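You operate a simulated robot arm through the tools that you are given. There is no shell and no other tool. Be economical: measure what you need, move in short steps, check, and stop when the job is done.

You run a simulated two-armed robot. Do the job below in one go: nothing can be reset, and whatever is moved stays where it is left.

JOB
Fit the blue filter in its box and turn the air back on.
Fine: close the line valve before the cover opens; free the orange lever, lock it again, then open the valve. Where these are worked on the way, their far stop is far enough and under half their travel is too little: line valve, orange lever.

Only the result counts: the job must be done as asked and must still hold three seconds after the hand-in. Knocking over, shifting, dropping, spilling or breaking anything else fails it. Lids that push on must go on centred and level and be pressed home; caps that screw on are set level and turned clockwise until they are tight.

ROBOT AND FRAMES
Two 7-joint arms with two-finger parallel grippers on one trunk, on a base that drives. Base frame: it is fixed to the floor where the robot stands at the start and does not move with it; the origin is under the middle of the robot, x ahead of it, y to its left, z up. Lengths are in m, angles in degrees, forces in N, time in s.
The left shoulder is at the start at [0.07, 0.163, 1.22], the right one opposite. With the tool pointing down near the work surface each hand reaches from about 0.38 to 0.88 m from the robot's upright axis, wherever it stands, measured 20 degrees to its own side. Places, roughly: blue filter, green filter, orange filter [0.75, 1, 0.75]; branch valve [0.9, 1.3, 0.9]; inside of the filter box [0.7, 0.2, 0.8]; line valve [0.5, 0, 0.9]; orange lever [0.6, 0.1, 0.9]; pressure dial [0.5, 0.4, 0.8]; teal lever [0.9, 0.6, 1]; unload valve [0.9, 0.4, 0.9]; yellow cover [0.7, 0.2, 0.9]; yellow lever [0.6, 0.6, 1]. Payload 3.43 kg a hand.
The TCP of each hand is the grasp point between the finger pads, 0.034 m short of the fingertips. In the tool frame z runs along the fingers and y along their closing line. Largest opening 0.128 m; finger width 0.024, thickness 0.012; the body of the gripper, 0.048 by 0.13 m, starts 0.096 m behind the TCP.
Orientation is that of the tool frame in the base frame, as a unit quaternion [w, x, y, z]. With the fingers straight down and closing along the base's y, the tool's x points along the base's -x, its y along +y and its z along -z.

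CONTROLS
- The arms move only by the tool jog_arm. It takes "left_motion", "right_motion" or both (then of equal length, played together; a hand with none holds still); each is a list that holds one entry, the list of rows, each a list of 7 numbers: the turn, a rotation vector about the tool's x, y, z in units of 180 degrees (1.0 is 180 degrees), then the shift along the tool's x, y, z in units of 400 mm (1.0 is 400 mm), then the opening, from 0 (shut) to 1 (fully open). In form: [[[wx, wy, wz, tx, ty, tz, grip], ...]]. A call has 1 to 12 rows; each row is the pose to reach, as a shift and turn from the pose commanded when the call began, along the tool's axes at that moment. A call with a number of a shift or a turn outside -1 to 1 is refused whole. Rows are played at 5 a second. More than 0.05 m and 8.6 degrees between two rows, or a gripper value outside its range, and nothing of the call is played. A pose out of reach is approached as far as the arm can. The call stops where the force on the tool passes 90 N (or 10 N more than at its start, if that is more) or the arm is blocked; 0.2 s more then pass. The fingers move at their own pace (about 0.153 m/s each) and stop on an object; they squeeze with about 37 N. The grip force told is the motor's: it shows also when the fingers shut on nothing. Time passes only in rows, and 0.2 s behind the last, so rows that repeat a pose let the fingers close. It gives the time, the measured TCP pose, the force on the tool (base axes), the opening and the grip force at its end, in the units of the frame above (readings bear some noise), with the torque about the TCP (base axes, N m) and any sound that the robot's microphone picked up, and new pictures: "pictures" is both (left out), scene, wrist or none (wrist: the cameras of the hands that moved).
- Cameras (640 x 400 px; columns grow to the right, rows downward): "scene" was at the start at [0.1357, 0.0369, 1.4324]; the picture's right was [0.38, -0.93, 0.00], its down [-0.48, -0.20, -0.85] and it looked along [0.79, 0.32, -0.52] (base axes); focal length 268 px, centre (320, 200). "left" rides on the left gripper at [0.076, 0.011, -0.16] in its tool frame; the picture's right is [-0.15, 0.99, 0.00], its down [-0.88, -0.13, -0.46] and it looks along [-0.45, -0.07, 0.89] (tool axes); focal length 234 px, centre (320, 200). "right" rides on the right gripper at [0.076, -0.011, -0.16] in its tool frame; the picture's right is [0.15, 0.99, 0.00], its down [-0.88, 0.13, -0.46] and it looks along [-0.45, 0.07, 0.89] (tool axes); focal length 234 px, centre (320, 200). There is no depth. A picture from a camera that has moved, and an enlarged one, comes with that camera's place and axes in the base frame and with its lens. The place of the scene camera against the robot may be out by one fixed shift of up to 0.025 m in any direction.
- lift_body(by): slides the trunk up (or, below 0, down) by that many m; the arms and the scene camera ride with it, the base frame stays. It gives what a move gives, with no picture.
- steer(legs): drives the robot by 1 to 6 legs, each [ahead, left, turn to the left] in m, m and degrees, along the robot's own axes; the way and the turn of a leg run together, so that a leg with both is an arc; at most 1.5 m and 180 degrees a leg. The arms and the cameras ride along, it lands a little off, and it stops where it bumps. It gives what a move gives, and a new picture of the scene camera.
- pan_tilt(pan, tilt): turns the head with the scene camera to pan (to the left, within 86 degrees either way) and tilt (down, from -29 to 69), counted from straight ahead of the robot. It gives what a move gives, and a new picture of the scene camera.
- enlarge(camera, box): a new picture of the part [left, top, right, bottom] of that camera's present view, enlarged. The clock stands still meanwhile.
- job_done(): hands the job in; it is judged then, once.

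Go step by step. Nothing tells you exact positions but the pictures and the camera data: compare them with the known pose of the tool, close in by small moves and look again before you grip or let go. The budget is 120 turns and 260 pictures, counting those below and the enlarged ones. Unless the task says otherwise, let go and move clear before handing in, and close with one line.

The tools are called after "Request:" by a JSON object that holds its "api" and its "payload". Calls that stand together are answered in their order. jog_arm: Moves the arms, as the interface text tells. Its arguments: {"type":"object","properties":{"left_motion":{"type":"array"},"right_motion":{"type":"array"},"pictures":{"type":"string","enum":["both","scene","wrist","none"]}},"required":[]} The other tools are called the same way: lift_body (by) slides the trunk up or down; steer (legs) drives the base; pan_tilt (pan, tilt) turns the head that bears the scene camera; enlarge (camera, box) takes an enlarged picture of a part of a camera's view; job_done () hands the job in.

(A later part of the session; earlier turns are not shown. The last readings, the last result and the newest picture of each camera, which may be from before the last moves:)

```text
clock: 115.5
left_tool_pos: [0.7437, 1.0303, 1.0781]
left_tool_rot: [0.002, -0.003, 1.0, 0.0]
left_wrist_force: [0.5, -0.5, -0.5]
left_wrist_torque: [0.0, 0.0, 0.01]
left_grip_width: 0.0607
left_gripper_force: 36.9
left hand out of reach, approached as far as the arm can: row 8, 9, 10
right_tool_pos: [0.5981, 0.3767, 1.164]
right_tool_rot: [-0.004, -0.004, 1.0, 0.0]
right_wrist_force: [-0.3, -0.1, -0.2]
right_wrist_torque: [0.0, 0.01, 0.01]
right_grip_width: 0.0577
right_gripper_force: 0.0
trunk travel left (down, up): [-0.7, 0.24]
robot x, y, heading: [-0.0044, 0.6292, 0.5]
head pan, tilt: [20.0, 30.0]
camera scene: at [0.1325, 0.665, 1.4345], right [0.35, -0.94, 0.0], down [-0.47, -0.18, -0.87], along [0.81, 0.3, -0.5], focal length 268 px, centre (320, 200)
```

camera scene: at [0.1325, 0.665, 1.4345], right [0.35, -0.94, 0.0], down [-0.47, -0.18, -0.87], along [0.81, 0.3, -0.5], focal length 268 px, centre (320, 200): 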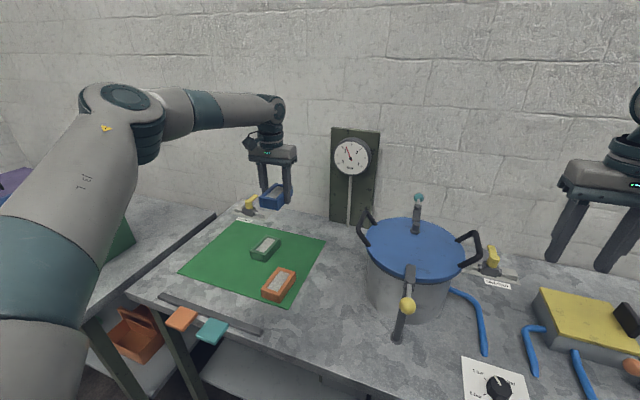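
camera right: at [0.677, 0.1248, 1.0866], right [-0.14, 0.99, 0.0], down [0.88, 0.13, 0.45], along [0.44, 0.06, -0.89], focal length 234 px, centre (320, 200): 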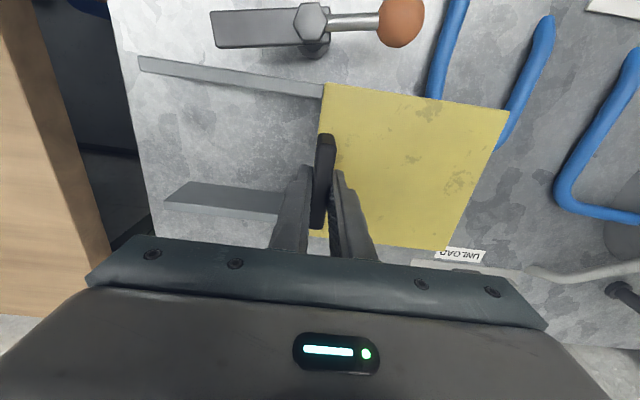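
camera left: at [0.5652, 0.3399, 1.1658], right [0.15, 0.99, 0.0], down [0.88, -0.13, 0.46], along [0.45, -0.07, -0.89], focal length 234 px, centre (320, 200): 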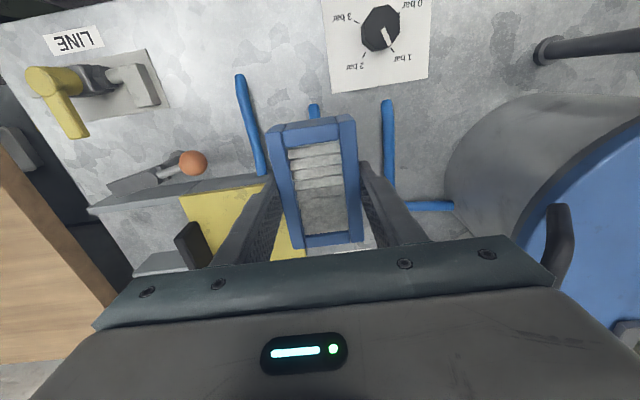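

Request:
{"api": "jog_arm", "payload": {"left_motion": [[[0, 0, 0, 0.1, 0.03, -0.03, 0.2], [0, 0, 0, 0.2, 0.06, -0.06, 0.2], [0, 0, 0, 0.3, 0.11, -0.08, 0.2], [0, 0, 0, 0.4, 0.16, -0.08, 0.2], [0, 0, 0, 0.46, 0.25, -0.08, 0.2], [0, 0, 0, 0.5, 0.35, -0.08, 0.2], [0, 0, 0, 0.54, 0.45, -0.08, 0.2], [0, 0, 0, 0.56, 0.56, -0.08, 0.2], [0, 0, 0, 0.56, 0.67, -0.08, 0.2], [0, 0, 0, 0.55, 0.78, -0.08, 0.2], [0, 0, 0, 0.55, 0.86, -0.04, 0.2]]], "pictures": "none"}}

Request:
{"api": "pan_tilt", "payload": {"pan": 50, "tilt": 15}}

```text
clock: 117.9
left_tool_pos: [0.5203, 1.3782, 1.0896]
left_tool_rot: [0.001, -0.003, 1.0, 0.0]
left_wrist_force: [-0.1, -0.3, -0.7]
left_wrist_torque: [-0.01, 0.01, -0.02]
left_grip_width: 0.0608
left_gripper_force: 36.8
right_tool_pos: [0.5988, 0.3765, 1.1645]
right_tool_rot: [-0.004, -0.004, 1.0, -0.002]
right_wrist_force: [0.4, -0.1, 0.7]
right_wrist_torque: [-0.01, 0.04, 0.03]
right_grip_width: 0.0572
right_gripper_force: 0.0
trunk travel left (down, up): [-0.7, 0.24]
robot x, y, heading: [-0.004, 0.627, 0.5]
head pan, tilt: [20.0, 30.0]
```

```text
clock: 118.9
left_tool_pos: [0.5193, 1.3767, 1.0904]
left_tool_rot: [0.001, -0.003, 1.0, -0.001]
left_wrist_force: [0.0, -0.5, 0.0]
left_wrist_torque: [0.02, 0.0, 0.02]
left_grip_width: 0.0608
left_gripper_force: 36.7
right_tool_pos: [0.5994, 0.3762, 1.1645]
right_tool_rot: [-0.005, -0.005, 1.0, -0.001]
right_wrist_force: [0.8, -1.3, 0.6]
right_wrist_torque: [0.0, 0.0, -0.01]
right_grip_width: 0.0576
right_gripper_force: 0.2
trunk travel left (down, up): [-0.7, 0.24]
robot x, y, heading: [-0.0043, 0.6313, 0.3]
head pan, tilt: [50.0, 15.0]
camera scene: at [0.1066, 0.7052, 1.4587], right [0.77, -0.64, 0.0], down [-0.17, -0.2, -0.97], along [0.62, 0.74, -0.26], focal length 268 px, centre (320, 200)
```

scene: 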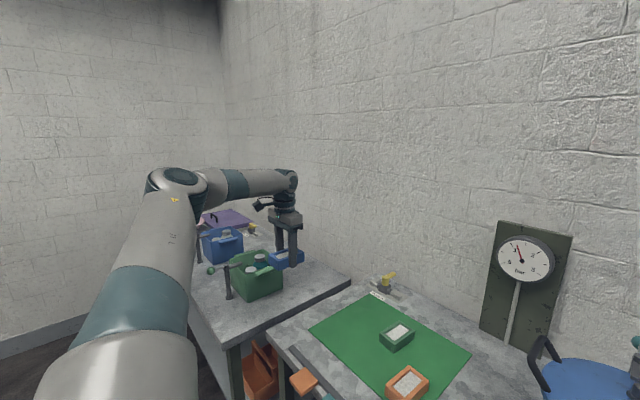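

Request:
{"api": "jog_arm", "payload": {"left_motion": [[[0, 0, 0, -0.08, -0.02, 0.03, 0.2], [0, 0, 0, -0.16, -0.04, 0.06, 0.2], [0, 0, 0, -0.24, -0.06, 0.1, 0.2], [0, 0, 0, -0.32, -0.08, 0.14, 0.2], [0, 0, 0, -0.4, -0.1, 0.18, 0.2], [0, 0, 0, -0.4, -0.1, 0.2, 0.2]]], "pictures": "scene"}}

```text
clock: 120.3
left_tool_pos: [0.6568, 1.3253, 1.0199]
left_tool_rot: [0.001, -0.004, 1.0, 0.001]
left_wrist_force: [0.4, 0.2, 0.1]
left_wrist_torque: [0.0, -0.02, 0.01]
left_grip_width: 0.0607
left_gripper_force: 36.6
left hand out of reach, approached as far as the arm can: row 4, 5, 6
right_tool_pos: [0.5992, 0.3794, 1.1647]
right_tool_rot: [-0.003, -0.005, 1.0, -0.002]
right_wrist_force: [-0.4, 0.3, 0.9]
right_wrist_torque: [0.01, 0.05, 0.01]
right_grip_width: 0.0576
right_gripper_force: 0.0
trunk travel left (down, up): [-0.7, 0.24]
robot x, y, heading: [-0.0071, 0.6301, 0.2]
head pan, tilt: [50.0, 15.0]
camera scene: at [0.1057, 0.7074, 1.4588], right [0.77, -0.64, 0.0], down [-0.16, -0.2, -0.97], along [0.61, 0.75, -0.26], focal length 268 px, centre (320, 200)
```

scene: 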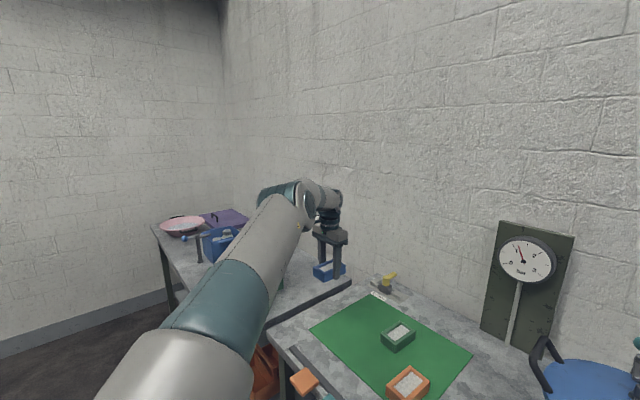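

Request:
{"api": "jog_arm", "payload": {"left_motion": [[[0, 0, 0, 0.0, -0.09, 0.02, 0.2], [0, 0, 0, -0.03, -0.18, 0.03, 0.2], [0, 0, 0, -0.06, -0.27, 0.04, 0.2], [0, 0, 0, -0.1, -0.36, 0.05, 0.2], [0, 0, 0, -0.14, -0.45, 0.05, 0.2], [0, 0, 0, -0.18, -0.54, 0.05, 0.2], [0, 0, 0, -0.22, -0.63, 0.05, 0.2], [0, 0, 0, -0.25, -0.72, 0.05, 0.2], [0, 0, 0, -0.26, -0.81, 0.05, 0.2]]], "pictures": "none"}}

Request:
{"api": "pan_tilt", "payload": {"pan": 30, "tilt": 25}}

```text
clock: 122.3
left_tool_pos: [0.7257, 1.0112, 1.0163]
left_tool_rot: [0.003, -0.002, 1.0, 0.001]
left_wrist_force: [-0.4, 0.1, 0.5]
left_wrist_torque: [0.03, 0.01, -0.03]
left_grip_width: 0.0605
left_gripper_force: 36.9
left hand out of reach, approached as far as the arm can: row 7, 8, 9
right_tool_pos: [0.5998, 0.3753, 1.1638]
right_tool_rot: [-0.005, -0.005, 1.0, -0.001]
right_wrist_force: [-0.4, 0.5, -0.4]
right_wrist_torque: [0.02, 0.01, -0.02]
right_grip_width: 0.0575
right_gripper_force: 0.1
trunk travel left (down, up): [-0.7, 0.24]
robot x, y, heading: [-0.0081, 0.628, 0.5]
head pan, tilt: [50.0, 15.0]
```

```text
clock: 123.1
left_tool_pos: [0.7261, 1.011, 1.0147]
left_tool_rot: [0.002, -0.005, 1.0, 0.0]
left_wrist_force: [-0.4, 0.6, -0.1]
left_wrist_torque: [-0.02, 0.04, -0.01]
left_grip_width: 0.0608
left_gripper_force: 36.8
right_tool_pos: [0.5989, 0.3772, 1.1645]
right_tool_rot: [-0.004, -0.004, 1.0, -0.001]
right_wrist_force: [0.1, -0.7, 0.2]
right_wrist_torque: [0.01, -0.02, -0.02]
right_grip_width: 0.0572
right_gripper_force: 0.1
trunk travel left (down, up): [-0.7, 0.24]
robot x, y, heading: [-0.0045, 0.6284, 0.5]
head pan, tilt: [30.0, 25.0]
camera scene: at [0.1265, 0.6801, 1.4426], right [0.51, -0.86, 0.0], down [-0.36, -0.21, -0.91], along [0.78, 0.46, -0.42], focal length 268 px, centre (320, 200)
```

scene: 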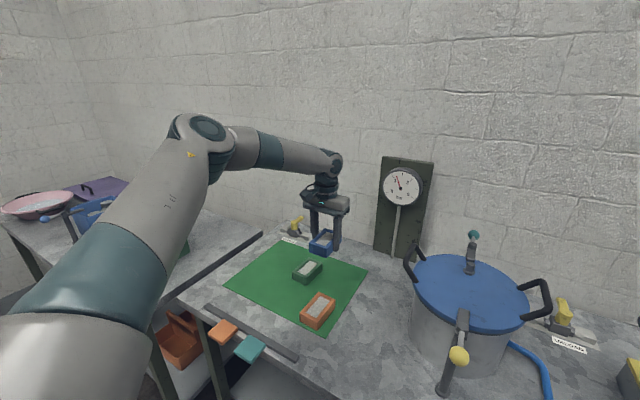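

Request:
{"api": "jog_arm", "payload": {"left_motion": [[[0, 0, 0.045, 0, 0, 0, 0.2], [0, 0, 0.09, 0, 0, 0, 0.2], [0, 0, 0.135, 0, 0, 0, 0.2], [0, 0, 0.17, 0, 0, 0, 0.2], [0, 0, 0.17, 0, -0.1, 0, 0.2], [0, 0, 0.17, 0, -0.2, 0, 0.2], [0, 0, 0.17, 0, -0.3, 0, 0.2], [0, 0, 0.17, 0, -0.4, 0, 0.2]]], "pictures": "none"}}

```text
clock: 124.9
left_tool_pos: [0.673, 0.8883, 1.0331]
left_tool_rot: [0.002, 0.26, 0.966, 0.001]
left_wrist_force: [-0.4, 0.6, -1.1]
left_wrist_torque: [-0.01, 0.03, -0.02]
left_grip_width: 0.0607
left_gripper_force: 37.1
left hand out of reach, approached as far as the arm can: row 5, 6, 7, 8
right_tool_pos: [0.5988, 0.3766, 1.165]
right_tool_rot: [-0.004, -0.004, 1.0, -0.001]
right_wrist_force: [-0.5, 0.1, -0.6]
right_wrist_torque: [0.02, 0.0, 0.01]
right_grip_width: 0.0578
right_gripper_force: 0.0
trunk travel left (down, up): [-0.7, 0.24]
robot x, y, heading: [-0.0071, 0.6289, 0.7]
head pan, tilt: [30.0, 25.0]
```

Request:
{"api": "jog_arm", "payload": {"left_motion": [[[0, 0, -0.04, 0.05, 0.03, -0.08, 0.2], [0, 0, -0.08, 0.1, 0.06, -0.16, 0.2], [0, 0, -0.12, 0.16, 0.1, -0.24, 0.2], [0, 0, -0.16, 0.22, 0.13, -0.32, 0.2], [0, 0, -0.168, 0.3, 0.16, -0.38, 0.2], [0, 0, -0.168, 0.38, 0.18, -0.42, 0.2], [0, 0, -0.168, 0.46, 0.2, -0.44, 0.2]]], "pictures": "none"}}

```text
clock: 126.5
left_tool_pos: [0.5506, 1.0536, 1.2079]
left_tool_rot: [0.001, -0.001, 1.0, 0.0]
left_wrist_force: [-0.8, 0.1, -0.2]
left_wrist_torque: [0.0, -0.01, -0.02]
left_grip_width: 0.0608
left_gripper_force: 37.2
right_tool_pos: [0.5976, 0.3776, 1.1661]
right_tool_rot: [-0.004, -0.004, 1.0, -0.002]
right_wrist_force: [0.9, -0.5, -0.4]
right_wrist_torque: [-0.04, 0.0, -0.01]
right_grip_width: 0.0576
right_gripper_force: 0.1
trunk travel left (down, up): [-0.7, 0.24]
robot x, y, heading: [-0.004, 0.632, 0.4]
head pan, tilt: [30.0, 25.0]
```

Request:
{"api": "steer", "payload": {"legs": [[0, -0.4, -0.4]]}}

Request:
{"api": "jog_arm", "payload": {"left_motion": [[[0, 0, 0, 0.1, -0.04, 0, 0.2], [0, 0, 0, 0.2, -0.1, 0, 0.2], [0, 0, 0, 0.27, -0.18, 0.0, 0.2], [0, 0, 0, 0.31, -0.28, 0, 0.2], [0, 0, 0, 0.33, -0.39, 0.02, 0.2], [0, 0, 0, 0.34, -0.5, 0.04, 0.2], [0, 0, 0, 0.34, -0.61, 0.07, 0.2], [0, 0, 0, 0.34, -0.72, 0.1, 0.2], [0, 0, 0, 0.32, -0.83, 0.14, 0.2], [0, 0, 0, 0.3, -0.94, 0.18, 0.2]]], "pictures": "scene"}}

```text
clock: 129.0
left_tool_pos: [0.5558, 0.6509, 1.2067]
left_tool_rot: [0.001, 0.001, 1.0, 0.0]
left_wrist_force: [-0.2, -0.3, -0.1]
left_wrist_torque: [-0.03, 0.01, 0.03]
left_grip_width: 0.0607
left_gripper_force: 36.8
right_tool_pos: [0.5997, -0.0259, 1.1639]
right_tool_rot: [-0.004, -0.002, 1.0, 0.0]
right_wrist_force: [-0.2, 0.1, 1.2]
right_wrist_torque: [-0.01, 0.0, -0.01]
right_grip_width: 0.0578
right_gripper_force: 0.0
trunk travel left (down, up): [-0.7, 0.24]
robot x, y, heading: [0.0007, 0.2302, 0.2]
head pan, tilt: [30.0, 25.0]
camera scene: at [0.1292, 0.2798, 1.4425], right [0.5, -0.86, 0.0], down [-0.37, -0.21, -0.91], along [0.78, 0.46, -0.42], focal length 268 px, centre (320, 200)
```

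scene: 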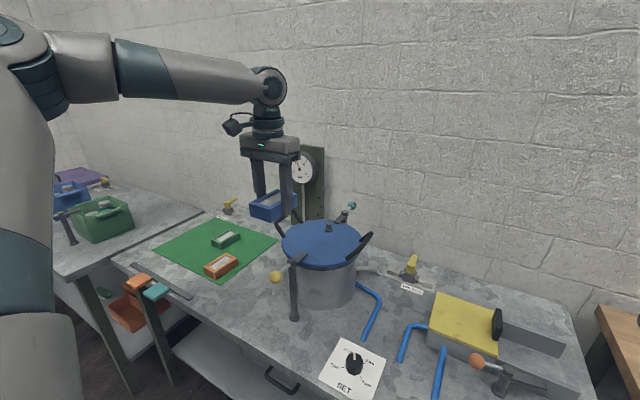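

```text
clock: 131.2
left_tool_pos: [0.4281, 0.3438, 1.1589]
left_tool_rot: [0.002, 0.0, 1.0, -0.002]
left_wrist_force: [0.3, -0.1, -0.4]
left_wrist_torque: [-0.04, -0.01, 0.02]
left_grip_width: 0.0605
left_gripper_force: 36.7
left hand out of reach, approached as far as the arm can: row 9, 10
right_tool_pos: [0.6, -0.0253, 1.1648]
right_tool_rot: [-0.005, -0.002, 1.0, -0.001]
right_wrist_force: [-0.2, -1.4, -0.1]
right_wrist_torque: [-0.03, 0.01, 0.01]
right_grip_width: 0.0575
right_gripper_force: 0.0
trunk travel left (down, up): [-0.7, 0.24]
robot x, y, heading: [-0.0007, 0.2301, 0.3]
head pan, tilt: [30.0, 25.0]
camera scene: at [0.1293, 0.28, 1.4426], right [0.5, -0.86, 0.0], down [-0.37, -0.21, -0.91], along [0.78, 0.46, -0.42], focal length 268 px, centre (320, 200)
```

scene: 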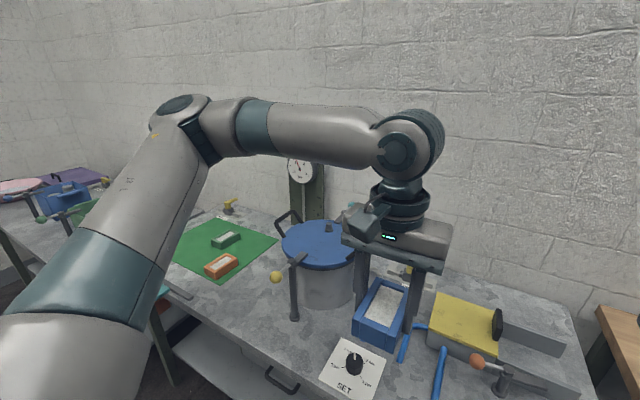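

Request:
{"api": "jog_arm", "payload": {"left_motion": [[[0, 0, 0, 0.03, -0.05, 0.05, 0.2], [0, 0, 0, 0.05, -0.12, 0.1, 0.2], [0, 0, 0, 0.05, -0.2, 0.16, 0.2], [0, 0, 0, 0.03, -0.28, 0.2, 0.2], [0, 0, 0, 0, -0.36, 0.22, 0.2], [0, 0, 0, -0.05, -0.42, 0.24, 0.2], [0, 0, 0, -0.13, -0.44, 0.26, 0.2], [0, 0, 0, -0.22, -0.44, 0.28, 0.2], [0, 0, 0, -0.31, -0.44, 0.3, 0.2]]], "pictures": "scene"}}

```text
clock: 133.2
left_tool_pos: [0.5093, 0.3567, 1.0828]
left_tool_rot: [0.0, 0.002, 1.0, -0.003]
left_wrist_force: [0.9, -0.2, -1.2]
left_wrist_torque: [-0.05, 0.11, 0.0]
left_grip_width: 0.0606
left_gripper_force: 36.6
left hand out of reach, approached as far as the arm can: row 1, 2, 3, 4, 5, 6, 7, 8, 9
right_tool_pos: [0.6016, -0.0266, 1.1638]
right_tool_rot: [-0.005, -0.002, 1.0, -0.001]
right_wrist_force: [0.1, -0.2, -0.7]
right_wrist_torque: [-0.03, 0.08, 0.02]
right_grip_width: 0.0577
right_gripper_force: 0.0
trunk travel left (down, up): [-0.7, 0.24]
robot x, y, heading: [-0.0046, 0.2303, 0.2]
head pan, tilt: [30.0, 25.0]
camera scene: at [0.1323, 0.2792, 1.4422], right [0.5, -0.86, 0.0], down [-0.37, -0.21, -0.91], along [0.78, 0.46, -0.42], focal length 268 px, centre (320, 200)
```

scene: 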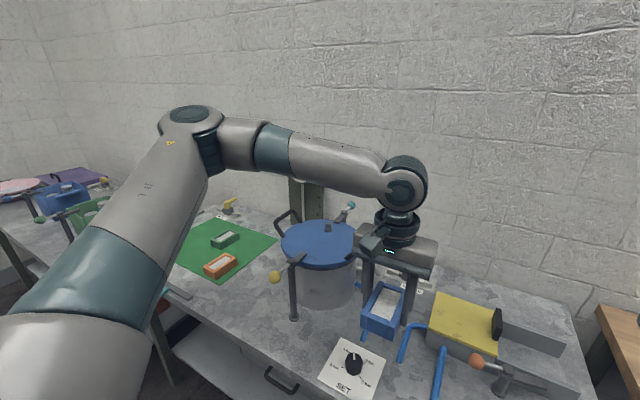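

Request:
{"api": "jog_arm", "payload": {"left_motion": [[[0, 0, -0.045, 0, 0, 0, 0.2], [0, 0, -0.09, 0, 0, 0, 0.2], [0, 0, -0.135, 0, 0, 0, 0.2], [0, 0, -0.18, 0, 0, 0, 0.2], [0, 0, -0.22, 0, 0, 0, 0.2], [0, 0, -0.22, -0.05, -0.08, 0, 0.2], [0, 0, -0.22, -0.1, -0.16, 0, 0.2], [0, 0, -0.22, -0.15, -0.24, 0, 0.2], [0, 0, -0.22, -0.2, -0.32, 0, 0.2]]], "pictures": "none"}}

```text
clock: 135.2
left_tool_pos: [0.5215, 0.3616, 1.0841]
left_tool_rot: [0.001, -0.338, 0.941, 0.0]
left_wrist_force: [0.6, 0.3, -0.1]
left_wrist_torque: [-0.01, 0.01, 0.02]
left_grip_width: 0.0607
left_gripper_force: 37.9
left hand out of reach, approached as far as the arm can: row 2, 3, 4, 5, 6, 7, 8, 9
right_tool_pos: [0.5997, -0.026, 1.1645]
right_tool_rot: [-0.004, -0.003, 1.0, -0.001]
right_wrist_force: [0.1, 0.7, 0.3]
right_wrist_torque: [-0.01, 0.03, 0.01]
right_grip_width: 0.0578
right_gripper_force: 0.2
trunk travel left (down, up): [-0.7, 0.24]
robot x, y, heading: [-0.0015, 0.2323, 0.1]
head pan, tilt: [30.0, 25.0]
```

Request:
{"api": "jog_arm", "payload": {"left_motion": [[[0, 0, 0.045, 0.02, 0.01, -0.04, 0.2], [0, 0, 0.09, 0.03, 0.02, -0.08, 0.2], [0, 0, 0.135, 0.04, 0.04, -0.1, 0.2], [0, 0, 0.18, 0.05, 0.06, -0.1, 0.2], [0, 0, 0.219, 0.05, 0.08, -0.1, 0.2]]], "pictures": "none"}}

Request:
{"api": "jog_arm", "payload": {"left_motion": [[[0, -0.045, 0, 0, 0, 0, 0.2], [0, -0.09, 0, 0, 0, 0, 0.2], [0, -0.135, 0, 0, 0, 0, 0.2], [0, -0.18, 0, 0, 0, 0, 0.2], [0, -0.225, 0, 0, 0, 0, 0.2], [0, -0.27, 0, 0, 0, 0, 0.2], [0, -0.315, 0, 0, 0, 0, 0.2], [0, -0.36, 0, 0, 0, 0, 0.2]]], "pictures": "scene"}}

```text
clock: 136.4
left_tool_pos: [0.4795, 0.3726, 1.1299]
left_tool_rot: [0.001, -0.001, 1.0, 0.001]
left_wrist_force: [0.2, 0.4, -0.2]
left_wrist_torque: [-0.01, -0.03, 0.01]
left_grip_width: 0.0607
left_gripper_force: 37.1
right_tool_pos: [0.5996, -0.0273, 1.1645]
right_tool_rot: [-0.003, -0.003, 1.0, -0.001]
right_wrist_force: [-0.2, 0.4, 0.1]
right_wrist_torque: [-0.02, -0.01, -0.03]
right_grip_width: 0.058
right_gripper_force: 0.1
trunk travel left (down, up): [-0.7, 0.24]
robot x, y, heading: [-0.0068, 0.2331, 0.4]
head pan, tilt: [30.0, 25.0]
```

```text
clock: 138.2
left_tool_pos: [0.5713, 0.3645, 1.1555]
left_tool_rot: [0.537, 0.0, 0.844, 0.0]
left_wrist_force: [0.2, -0.4, -0.5]
left_wrist_torque: [0.0, 0.03, 0.01]
left_grip_width: 0.061
left_gripper_force: 37.5
left hand out of reach, approached as far as the arm can: row 5, 6, 7, 8
right_tool_pos: [0.6007, -0.0254, 1.1649]
right_tool_rot: [-0.005, -0.003, 1.0, -0.001]
right_wrist_force: [-0.1, -0.1, -0.7]
right_wrist_torque: [-0.02, -0.01, -0.03]
right_grip_width: 0.0575
right_gripper_force: 0.0
trunk travel left (down, up): [-0.7, 0.24]
robot x, y, heading: [-0.0055, 0.228, 0.4]
head pan, tilt: [30.0, 25.0]
camera scene: at [0.1294, 0.279, 1.4425], right [0.5, -0.86, 0.0], down [-0.37, -0.21, -0.91], along [0.78, 0.46, -0.42], focal length 268 px, centre (320, 200)
```

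scene: 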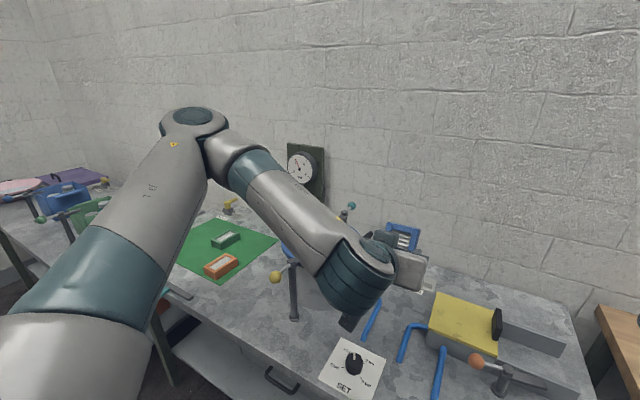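

Request:
{"api": "jog_arm", "payload": {"left_motion": [[[0, 0.045, 0, 0, 0.02, 0, 0.2], [0, 0.09, 0, 0, 0.05, 0, 0.2], [0, 0.135, 0, 0, 0.08, 0, 0.2], [0, 0.18, 0, 0, 0.12, 0, 0.2], [0, 0.225, 0, 0, 0.16, 0, 0.2], [0, 0.27, 0, 0.04, 0.2, 0, 0.2], [0, 0.315, 0, 0.08, 0.25, -0.05, 0.2], [0, 0.36, 0, 0.12, 0.3, -0.1, 0.2]]], "pictures": "none"}}

```text
clock: 140.0
left_tool_pos: [0.5114, 0.486, 1.129]
left_tool_rot: [0.0, 0.0, 1.0, 0.0]
left_wrist_force: [0.9, -0.2, -0.6]
left_wrist_torque: [-0.04, 0.01, -0.04]
left_grip_width: 0.0608
left_gripper_force: 36.7
right_tool_pos: [0.5996, -0.0255, 1.1645]
right_tool_rot: [-0.005, -0.003, 1.0, -0.001]
right_wrist_force: [0.2, 0.5, -0.2]
right_wrist_torque: [-0.03, 0.04, -0.01]
right_grip_width: 0.0576
right_gripper_force: 0.0
trunk travel left (down, up): [-0.7, 0.24]
robot x, y, heading: [-0.0046, 0.2288, 0.6]
head pan, tilt: [30.0, 25.0]
```

Request:
{"api": "jog_arm", "payload": {"left_motion": [[[0, 0, 0, 0.01, 0.02, -0.1, 0.2], [0, 0, 0, 0.02, 0.04, -0.2, 0.2], [0, 0, 0, 0.03, 0.06, -0.3, 0.2], [0, 0, 0, 0.04, 0.08, -0.4, 0.2], [0, 0, 0, 0.05, 0.08, -0.5, 0.2]]], "pictures": "none"}}

Request:
{"api": "jog_arm", "payload": {"left_motion": [[[0, 0, 0, -0.07, -0.06, 0, 0.2], [0, 0, 0, -0.14, -0.12, 0.0, 0.2], [0, 0, 0, -0.21, -0.18, 0.02, 0.2], [0, 0, 0, -0.28, -0.24, 0.05, 0.2], [0, 0, 0, -0.36, -0.3, 0.08, 0.2], [0, 0, 0, -0.44, -0.36, 0.11, 0.2], [0, 0, 0, -0.52, -0.42, 0.14, 0.2], [0, 0, 0, -0.6, -0.48, 0.16, 0.2], [0, 0, 0, -0.66, -0.54, 0.22, 0.2]]], "pictures": "scene"}}

```text
clock: 141.2
left_tool_pos: [0.4918, 0.5147, 1.327]
left_tool_rot: [0.002, 0.001, 1.0, 0.0]
left_wrist_force: [-0.5, -1.0, 0.4]
left_wrist_torque: [0.03, 0.0, 0.0]
left_grip_width: 0.0607
left_gripper_force: 37.5
right_tool_pos: [0.5988, -0.0265, 1.1653]
right_tool_rot: [-0.004, -0.003, 1.0, -0.001]
right_wrist_force: [-0.4, -0.1, -0.4]
right_wrist_torque: [0.01, 0.0, 0.01]
right_grip_width: 0.0578
right_gripper_force: 0.2
trunk travel left (down, up): [-0.7, 0.24]
robot x, y, heading: [-0.0024, 0.2283, 0.3]
head pan, tilt: [30.0, 25.0]
```

```text
clock: 143.2
left_tool_pos: [0.6323, 0.4351, 1.1921]
left_tool_rot: [0.0, 0.0, 1.0, 0.0]
left_wrist_force: [0.4, 0.7, -0.6]
left_wrist_torque: [-0.05, 0.06, 0.02]
left_grip_width: 0.0607
left_gripper_force: 36.6
left hand out of reach, approached as far as the arm can: row 4, 5, 6, 7, 8, 9
right_tool_pos: [0.6029, -0.0261, 1.1632]
right_tool_rot: [-0.006, -0.002, 1.0, 0.0]
right_wrist_force: [0.2, 0.3, -0.1]
right_wrist_torque: [-0.02, 0.1, -0.01]
right_grip_width: 0.0572
right_gripper_force: 0.1
trunk travel left (down, up): [-0.7, 0.24]
robot x, y, heading: [0.0008, 0.2268, 0.4]
head pan, tilt: [30.0, 25.0]
camera scene: at [0.1328, 0.2794, 1.4423], right [0.5, -0.86, 0.0], down [-0.37, -0.21, -0.91], along [0.78, 0.46, -0.43], focal length 268 px, centre (320, 200)
```

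scene: 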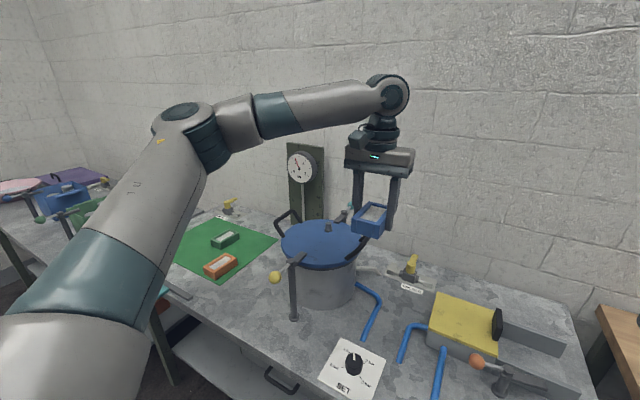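

Left inward reach stays limited, so I'll instead put the robot closer and turned about 25° right, where the box and handle both fall inside the arms' proven ranges. First raise and retract the left hand.

Request:
{"api": "jog_arm", "payload": {"left_motion": [[[0, 0, 0, 0.08, 0.02, -0.06, 0.2], [0, 0, 0, 0.16, 0.04, -0.12, 0.2], [0, 0, 0, 0.24, 0.06, -0.18, 0.2], [0, 0, 0, 0.32, 0.08, -0.24, 0.2], [0, 0, 0, 0.4, 0.1, -0.3, 0.2], [0, 0, 0, 0.455, 0.11, -0.345, 0.2]]], "pictures": "none"}}

Request:
{"api": "pan_tilt", "payload": {"pan": 10, "tilt": 55}}

Request:
{"api": "steer", "payload": {"legs": [[0.0, 0.22, 0], [0.07, 0.0, -25]]}}

```text
clock: 144.6
left_tool_pos: [0.4514, 0.4759, 1.3249]
left_tool_rot: [0.0, 0.0, 1.0, 0.0]
left_wrist_force: [0.2, 1.2, -0.3]
left_wrist_torque: [-0.02, 0.01, -0.02]
left_grip_width: 0.0607
left_gripper_force: 37.0
right_tool_pos: [0.598, -0.026, 1.167]
right_tool_rot: [-0.004, -0.002, 1.0, -0.002]
right_wrist_force: [0.2, 0.2, -0.2]
right_wrist_torque: [-0.01, 0.01, -0.03]
right_grip_width: 0.0577
right_gripper_force: 0.0
trunk travel left (down, up): [-0.7, 0.24]
robot x, y, heading: [-0.0038, 0.2322, 0.2]
head pan, tilt: [30.0, 25.0]
```

```text
clock: 145.6
left_tool_pos: [0.4523, 0.4771, 1.3245]
left_tool_rot: [0.001, 0.0, 1.0, 0.0]
left_wrist_force: [0.2, 0.1, 0.7]
left_wrist_torque: [-0.01, 0.01, 0.0]
left_grip_width: 0.0609
left_gripper_force: 36.9
right_tool_pos: [0.6014, -0.0257, 1.1639]
right_tool_rot: [-0.004, -0.002, 1.0, -0.001]
right_wrist_force: [-0.2, 0.3, -1.1]
right_wrist_torque: [-0.01, -0.02, -0.03]
right_grip_width: 0.0579
right_gripper_force: 0.1
trunk travel left (down, up): [-0.7, 0.24]
robot x, y, heading: [-0.0038, 0.2289, 0.3]
head pan, tilt: [10.0, 55.0]
camera scene: at [0.1206, 0.2455, 1.3986], right [0.18, -0.98, 0.0], down [-0.81, -0.15, -0.57], along [0.56, 0.1, -0.82], focal length 268 px, centre (320, 200)
```

scene: 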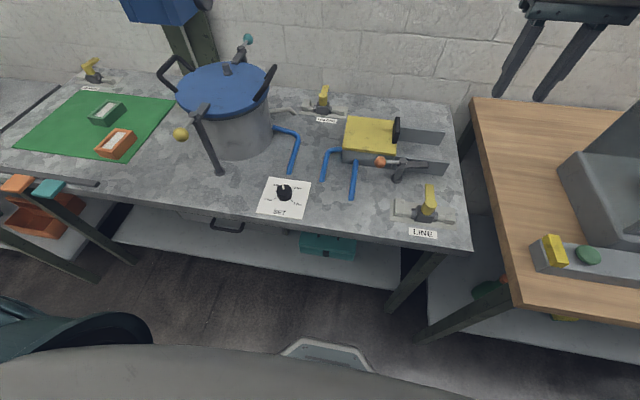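

```text
clock: 148.5
left_tool_pos: [0.5797, 0.4589, 1.3243]
left_tool_rot: [0.001, 0.221, 0.975, 0.0]
left_wrist_force: [0.2, 0.1, -0.6]
left_wrist_torque: [0.03, -0.06, 0.03]
left_grip_width: 0.0609
left_gripper_force: 37.1
right_tool_pos: [0.4974, -0.0591, 1.1655]
right_tool_rot: [-0.003, 0.219, 0.976, 0.0]
right_wrist_force: [-0.7, 0.1, 0.1]
right_wrist_torque: [0.01, 0.06, -0.05]
right_grip_width: 0.0575
right_gripper_force: 0.0
trunk travel left (down, up): [-0.7, 0.24]
robot x, y, heading: [0.062, 0.4277, -25.3]
head pan, tilt: [10.0, 55.0]
camera scene: at [0.1805, 0.3939, 1.3986], right [-0.26, -0.96, 0.0], down [-0.79, 0.22, -0.57], along [0.55, -0.15, -0.82], focal length 268 px, centre (320, 200)
```

scene: 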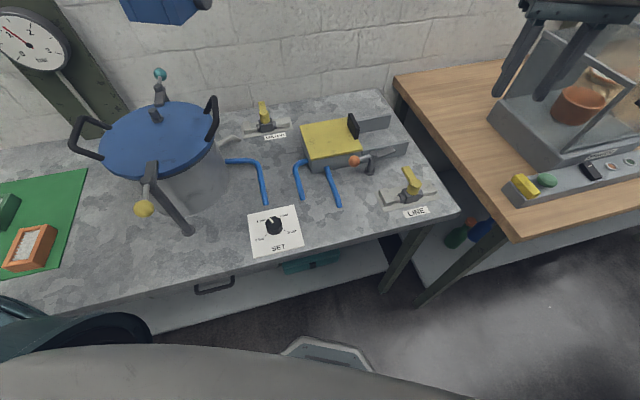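

Request:
{"api": "steer", "payload": {"legs": [[0.116, -0.078, 0]]}}

```text
clock: 149.9
left_tool_pos: [0.651, 0.3396, 1.3258]
left_tool_rot: [0.001, 0.222, 0.975, -0.002]
left_wrist_force: [0.7, 0.3, -0.1]
left_wrist_torque: [0.0, -0.03, 0.01]
left_grip_width: 0.0605
left_gripper_force: 36.8
right_tool_pos: [0.5656, -0.1779, 1.1658]
right_tool_rot: [-0.004, 0.22, 0.976, 0.0]
right_wrist_force: [0.2, 0.6, 1.0]
right_wrist_torque: [-0.02, -0.02, -0.05]
right_grip_width: 0.0574
right_gripper_force: 0.0
trunk travel left (down, up): [-0.7, 0.24]
robot x, y, heading: [0.1312, 0.3157, -25.6]
head pan, tilt: [10.0, 55.0]
camera scene: at [0.2502, 0.2758, 1.3987], right [-0.27, -0.96, 0.0], down [-0.79, 0.22, -0.57], along [0.55, -0.15, -0.82], focal length 268 px, centre (320, 200)
```

scene: 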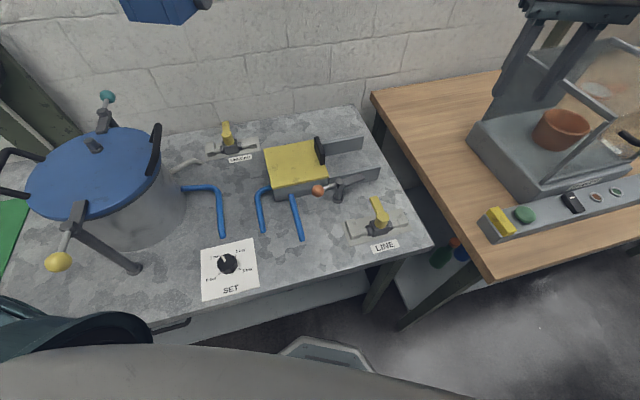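

Request:
{"api": "lift_body", "payload": {"by": -0.13}}

Request:
{"api": "jog_arm", "payload": {"left_motion": [[[0, 0, -0.03, 0, -0.02, 0.08, 0.2], [0, 0, -0.06, 0.0, -0.04, 0.17, 0.2], [0, 0, -0.09, -0.04, -0.06, 0.25, 0.2], [0, 0, -0.12, -0.1, -0.09, 0.32, 0.2], [0, 0, -0.142, -0.17, -0.12, 0.37, 0.2], [0, 0, -0.142, -0.24, -0.145, 0.4, 0.2], [0, 0, -0.142, -0.31, -0.17, 0.415, 0.2], [0, 0, -0.142, -0.3727, -0.187, 0.415, 0.2]]], "pictures": "scene"}}

```text
clock: 151.4
left_tool_pos: [0.6505, 0.3378, 1.1942]
left_tool_rot: [0.002, 0.222, 0.975, 0.0]
left_wrist_force: [-0.3, -0.4, -0.8]
left_wrist_torque: [-0.02, -0.01, 0.04]
left_grip_width: 0.0608
left_gripper_force: 37.1
right_tool_pos: [0.5665, -0.179, 1.0353]
right_tool_rot: [-0.004, 0.22, 0.976, 0.0]
right_wrist_force: [0.5, 0.2, 0.8]
right_wrist_torque: [-0.01, -0.01, -0.01]
right_grip_width: 0.0578
right_gripper_force: 0.1
trunk travel left (down, up): [-0.57, 0.37]
robot x, y, heading: [0.1358, 0.3105, -25.0]
head pan, tilt: [10.0, 55.0]
```

```text
clock: 153.2
left_tool_pos: [0.7555, 0.2048, 1.0262]
left_tool_rot: [0.0, -0.001, 1.0, 0.0]
left_wrist_force: [-0.1, 0.5, -0.9]
left_wrist_torque: [-0.02, 0.04, 0.02]
left_grip_width: 0.0608
left_gripper_force: 37.7
right_tool_pos: [0.5677, -0.1787, 1.0339]
right_tool_rot: [-0.004, 0.219, 0.976, 0.0]
right_wrist_force: [0.5, 1.2, -0.5]
right_wrist_torque: [0.03, 0.03, 0.0]
right_grip_width: 0.0574
right_gripper_force: 0.1
trunk travel left (down, up): [-0.57, 0.37]
robot x, y, heading: [0.1342, 0.3141, -25.4]
head pan, tilt: [10.0, 55.0]
camera scene: at [0.2532, 0.2739, 1.2683], right [-0.27, -0.96, 0.0], down [-0.79, 0.22, -0.57], along [0.55, -0.15, -0.82], focal length 268 px, centre (320, 200)
```

scene: 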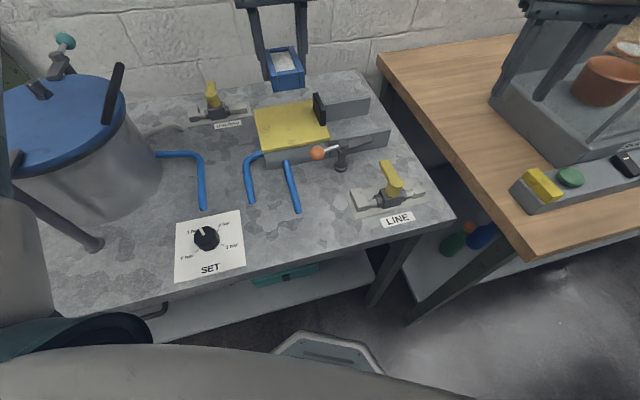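

The left hand can now hover over the box. I'll back it off a little and test the right hand's reach to the handle from this same stance.

Request:
{"api": "jog_arm", "payload": {"left_motion": [[[0, 0, 0, 0.02, 0.05, -0.08, 0.2], [0, 0, 0, 0.06, 0.11, -0.16, 0.2], [0, 0, 0, 0.12, 0.18, -0.22, 0.2], [0, 0, 0, 0.18, 0.25, -0.28, 0.2], [0, 0, 0, 0.24, 0.31, -0.32, 0.2], [0, 0, 0, 0.26, 0.34, -0.32, 0.2]]], "right_motion": [[[0, 0, -0.03, 0.0, 0.05, 0.0, 0.45], [0, 0, -0.06, -0.02, 0.12, 0.0, 0.45], [0, 0, -0.09, -0.05, 0.2, 0, 0.45], [0, 0, -0.12, -0.09, 0.28, 0, 0.45], [0, 0, -0.142, -0.14, 0.36, 0.0, 0.45], [0, 0, -0.142, -0.2, 0.43, 0, 0.45]]], "pictures": "none"}}

```text
clock: 154.6
left_tool_pos: [0.6521, 0.3414, 1.158]
left_tool_rot: [0.0, 0.001, 1.0, -0.002]
left_wrist_force: [0.3, 0.9, -1.0]
left_wrist_torque: [-0.02, 0.02, 0.01]
left_grip_width: 0.0605
left_gripper_force: 37.1
right_tool_pos: [0.7133, -0.0552, 1.0345]
right_tool_rot: [-0.004, -0.002, 1.0, 0.0]
right_wrist_force: [0.3, -0.3, -0.1]
right_wrist_torque: [0.01, 0.03, 0.03]
right_grip_width: 0.0572
right_gripper_force: 0.1
trunk travel left (down, up): [-0.57, 0.37]
robot x, y, heading: [0.1348, 0.3114, -25.5]
head pan, tilt: [10.0, 55.0]
```

Request:
{"api": "jog_arm", "payload": {"right_motion": [[[0, 0, 0, -0.02, 0.1, 0.01, 0.45], [0, 0, 0, -0.05, 0.2, 0.03, 0.45], [0, 0, 0, -0.08, 0.3, 0.05, 0.45], [0, 0, 0, -0.095, 0.4, 0.07, 0.45], [0, 0, 0, -0.095, 0.48, 0.1, 0.45], [0, 0, 0, -0.095, 0.48, 0.17, 0.45]]]}}

```text
clock: 156.0
left_tool_pos: [0.6526, 0.3393, 1.1568]
left_tool_rot: [-0.001, 0.001, 1.0, 0.0]
left_wrist_force: [-0.3, 0.2, -0.6]
left_wrist_torque: [0.01, 0.03, -0.03]
left_grip_width: 0.0607
left_gripper_force: 36.9
right_tool_pos: [0.751, 0.1344, 0.9644]
right_tool_rot: [-0.003, -0.002, 1.0, 0.001]
right_wrist_force: [0.0, -0.2, -0.3]
right_wrist_torque: [0.0, 0.02, 0.01]
right_grip_width: 0.0578
right_gripper_force: 0.1
trunk travel left (down, up): [-0.57, 0.37]
robot x, y, heading: [0.1348, 0.3104, -25.2]
head pan, tilt: [10.0, 55.0]
camera scene: at [0.2519, 0.2733, 1.2685], right [-0.27, -0.96, 0.0], down [-0.79, 0.22, -0.57], along [0.55, -0.15, -0.82], focal length 268 px, centre (320, 200)
camera right: at [0.677, 0.1226, 1.1251], right [-0.15, 0.99, 0.0], down [0.88, 0.13, 0.45], along [0.44, 0.07, -0.89], focal length 234 px, centre (320, 200)
```

scene: 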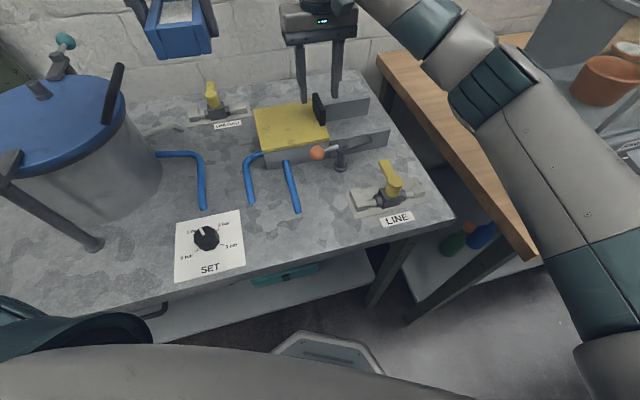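
right: 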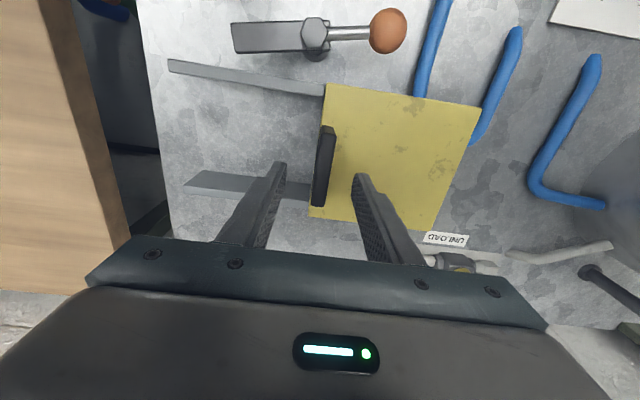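

Both hands reach from this stance. Gripping the handle and opening the cover.

Request:
{"api": "jog_arm", "payload": {"right_motion": [[[0, 0, 0, 0, 0.006, 0.05, 0.45], [0, 0, 0, 0.0, 0.006, 0.092, 0.45], [0, 0, 0, 0, 0.006, 0.092, 0.1], [0, 0, 0, 0, 0.006, 0.092, 0], [0, 0, 0, 0, 0.006, 0.092, 0], [0, 0, 0, 0, 0.006, 0.092, 0]]], "pictures": "none"}}

Request:
{"api": "jog_arm", "payload": {"right_motion": [[[0, 0, 0, 0, -0.05, 0, 0], [0, 0, 0, 0, -0.1, 0, 0], [0, 0, 0, 0, -0.15, 0, 0], [0, 0, 0, 0, -0.2, 0, 0], [0, 0, 0, 0, -0.25, 0, 0], [0, 0, 0, 0, -0.3, 0, 0], [0, 0, 0, 0, -0.35, 0, 0], [0, 0, 0, 0, -0.375, 0, 0]]], "pictures": "scene"}}

```text
clock: 157.4
left_tool_pos: [0.6515, 0.3403, 1.1582]
left_tool_rot: [0.001, 0.0, 1.0, 0.0]
left_wrist_force: [0.1, 0.2, 0.1]
left_wrist_torque: [-0.01, 0.02, 0.01]
left_grip_width: 0.0607
left_gripper_force: 36.6
right_tool_pos: [0.7485, 0.1366, 0.9278]
right_tool_rot: [-0.004, -0.002, 1.0, 0.0]
right_wrist_force: [-0.3, -3.8, -3.6]
right_wrist_torque: [-0.44, -0.49, -0.13]
right_grip_width: 0.0136
right_gripper_force: 44.8
trunk travel left (down, up): [-0.57, 0.37]
robot x, y, heading: [0.1369, 0.314, -25.3]
head pan, tilt: [10.0, 55.0]
```

```text
clock: 159.2
left_tool_pos: [0.6521, 0.3449, 1.1587]
left_tool_rot: [0.002, 0.0, 1.0, -0.002]
left_wrist_force: [0.5, -0.6, -0.5]
left_wrist_torque: [0.03, 0.01, 0.02]
left_grip_width: 0.0606
left_gripper_force: 36.8
right_tool_pos: [0.7487, -0.008, 0.9292]
right_tool_rot: [-0.005, -0.005, 1.0, 0.0]
right_wrist_force: [-18.5, 22.5, -10.1]
right_wrist_torque: [0.01, -0.7, -0.55]
right_grip_width: 0.0136
right_gripper_force: 45.4
trunk travel left (down, up): [-0.57, 0.37]
robot x, y, heading: [0.1328, 0.3115, -25.1]
head pan, tilt: [10.0, 55.0]
camera scene: at [0.2495, 0.2782, 1.2686], right [-0.26, -0.96, 0.0], down [-0.79, 0.22, -0.57], along [0.55, -0.15, -0.82], focal length 268 px, centre (320, 200)
```

scene: 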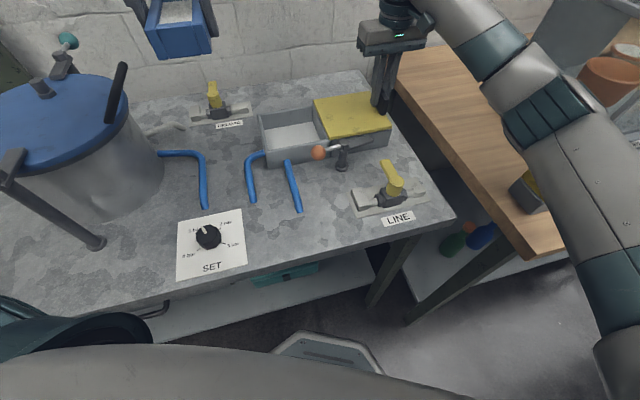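

Request:
{"api": "jog_arm", "payload": {"left_motion": [[[0, 0, 0, -0.04, -0.07, 0.03, 0.2], [0, 0, 0, -0.08, -0.14, 0.06, 0.2], [0, 0, 0, -0.13, -0.2, 0.1, 0.2], [0, 0, 0, -0.18, -0.26, 0.15, 0.2], [0, 0, 0, -0.22, -0.31, 0.22, 0.2], [0, 0, 0, -0.25, -0.335, 0.3, 0.2], [0, 0, 0, -0.25, -0.335, 0.395, 0.2], [0, 0, 0, -0.25, -0.335, 0.4, 0.2]]]}}

Request:
{"api": "enlarge", "payload": {"camera": "left", "box": [200, 90, 440, 260]}}

Request:
{"api": "enlarge", "payload": {"camera": "scene", "box": [220, 50, 420, 190]}}

```text
clock: 161.0
left_tool_pos: [0.7479, 0.2088, 0.9975]
left_tool_rot: [0.001, 0.0, 1.0, -0.002]
left_wrist_force: [-0.2, 0.2, 0.8]
left_wrist_torque: [0.02, 0.0, -0.01]
left_grip_width: 0.0608
left_gripper_force: 37.0
right_tool_pos: [0.7491, -0.0093, 0.9308]
right_tool_rot: [-0.004, -0.003, 1.0, 0.002]
right_wrist_force: [-17.6, 35.3, -17.8]
right_wrist_torque: [-0.01, 0.43, -0.42]
right_grip_width: 0.014
right_gripper_force: 44.6
trunk travel left (down, up): [-0.57, 0.37]
robot x, y, heading: [0.1326, 0.3115, -25.5]
head pan, tilt: [10.0, 55.0]
camera scene: at [0.2507, 0.2784, 1.2687], right [-0.27, -0.96, 0.0], down [-0.79, 0.22, -0.57], along [0.55, -0.15, -0.82], focal length 268 px, centre (320, 200)
camera left: at [0.6727, 0.2214, 1.1557], right [0.15, 0.99, 0.0], down [0.88, -0.13, 0.46], along [0.45, -0.07, -0.89], focal length 234 px, centre (320, 200)
```

scene: 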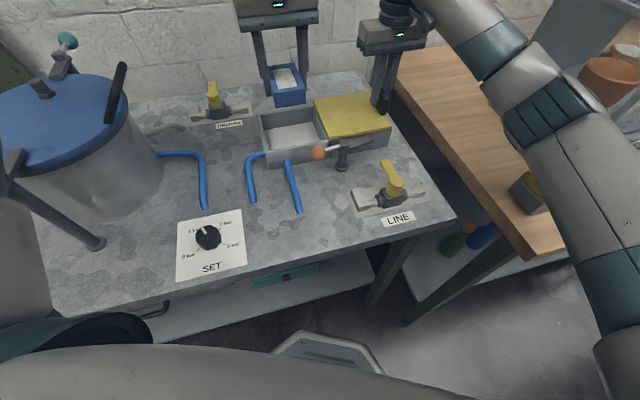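
left: 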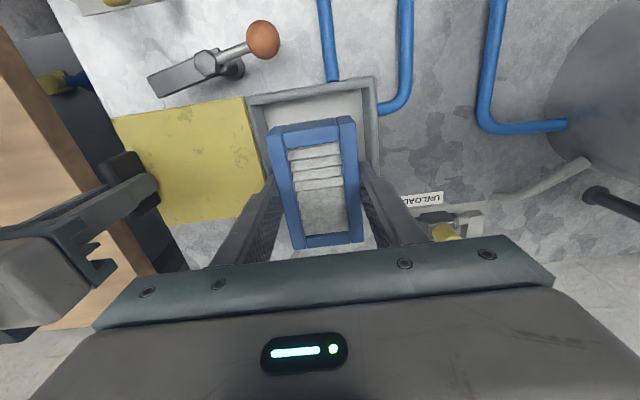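

```text
2.35 times, centred on (320, 175) of left
camera zoom: at [0.6727, 0.2214, 1.1557], right [0.15, 0.99, 0.0], down [0.88, -0.13, 0.46], along [0.45, -0.07, -0.89], focal length 551 px, centre (320, 259)
```

zoom: 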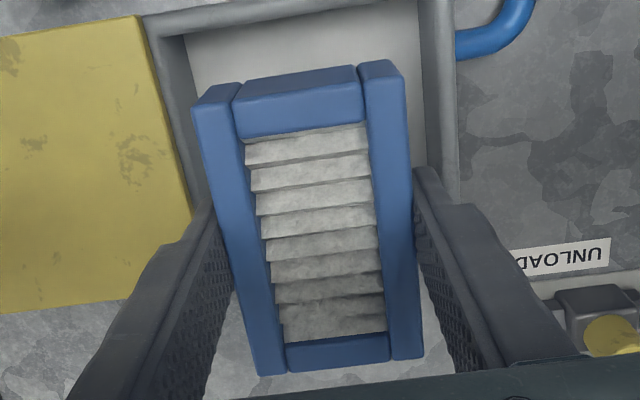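

```text
2.86 times, centred on (320, 120) of scene
camera zoom: at [0.2507, 0.2784, 1.2687], right [-0.27, -0.96, 0.0], down [-0.79, 0.22, -0.57], along [0.55, -0.15, -0.82], focal length 764 px, centre (320, 429)
```

zoom: 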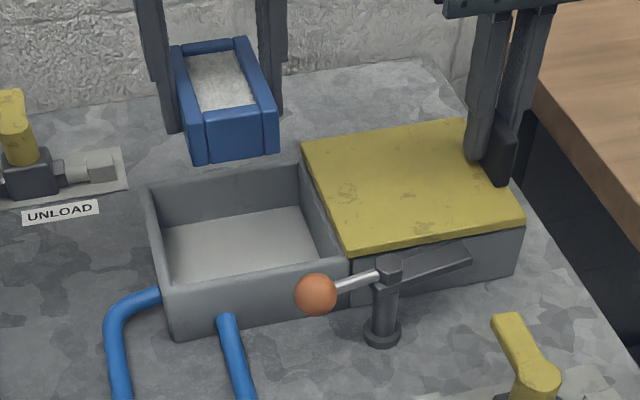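

Request:
{"api": "jog_arm", "payload": {"left_motion": [[[0, 0, 0, -0.01, -0.01, 0.08, 0.2], [0, 0, 0, -0.01, -0.01, 0.16, 0.2], [0, 0, 0, -0.01, -0.01, 0.22, 0.2], [0, 0, 0, -0.01, -0.01, 0.26, 0.2], [0, 0, 0, -0.01, -0.01, 0.28, 0.2], [0, 0, 0, -0.01, -0.01, 0.28, 0.2]]]}}

Request:
{"api": "enlarge", "payload": {"camera": "left", "box": [200, 90, 440, 260]}}

Request:
{"api": "enlarge", "payload": {"camera": "scene", "box": [220, 50, 420, 190]}}

```text
clock: 162.4
left_tool_pos: [0.7523, 0.2212, 0.8906]
left_tool_rot: [0.0, 0.001, 1.0, -0.004]
left_wrist_force: [-0.4, 0.3, -0.8]
left_wrist_torque: [0.01, 0.02, 0.01]
left_grip_width: 0.0612
left_gripper_force: 36.7
left hand out of reach, approached as far as the arm can: row 2, 3, 4, 5, 6
right_tool_pos: [0.7507, -0.0087, 0.9297]
right_tool_rot: [-0.005, -0.003, 1.0, 0.0]
right_wrist_force: [-13.6, 34.9, -14.2]
right_wrist_torque: [0.09, 0.34, -0.47]
right_grip_width: 0.0137
right_gripper_force: 44.6
trunk travel left (down, up): [-0.57, 0.37]
robot x, y, heading: [0.1378, 0.3155, -25.4]
head pan, tilt: [10.0, 55.0]
camera scene: at [0.2509, 0.2785, 1.2687], right [-0.27, -0.96, 0.0], down [-0.79, 0.22, -0.57], along [0.55, -0.15, -0.82], focal length 268 px, centre (320, 200)
camera left: at [0.6757, 0.2339, 1.0489], right [0.15, 0.99, -0.01], down [0.88, -0.13, 0.46], along [0.45, -0.07, -0.89], focal length 234 px, centre (320, 200)
```

scene: 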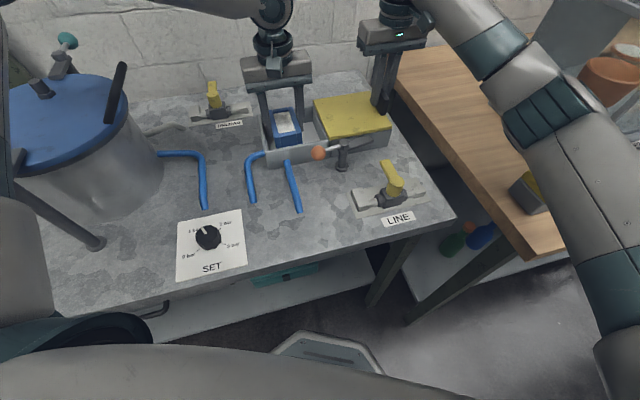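
left: 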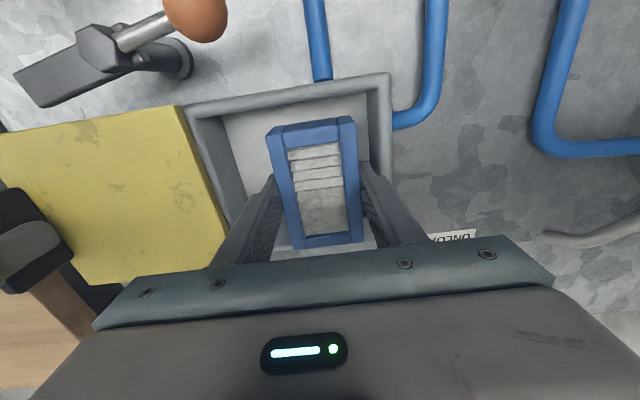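

```text
2.35 times, centred on (320, 175) of left
camera zoom: at [0.6757, 0.2339, 1.0489], right [0.15, 0.99, -0.01], down [0.88, -0.13, 0.46], along [0.45, -0.07, -0.89], focal length 551 px, centre (320, 259)
```

zoom: 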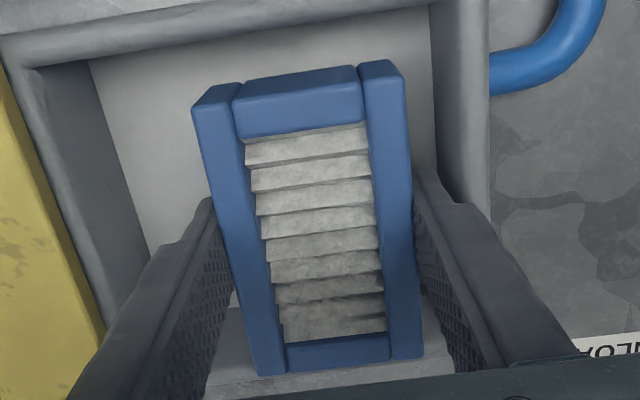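

```text
2.86 times, centred on (320, 120) of scene
camera zoom: at [0.2509, 0.2785, 1.2687], right [-0.27, -0.96, 0.0], down [-0.79, 0.22, -0.57], along [0.55, -0.15, -0.82], focal length 764 px, centre (320, 429)
```

zoom: 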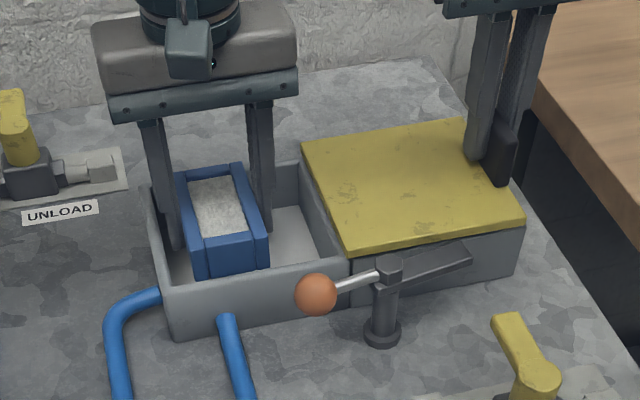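

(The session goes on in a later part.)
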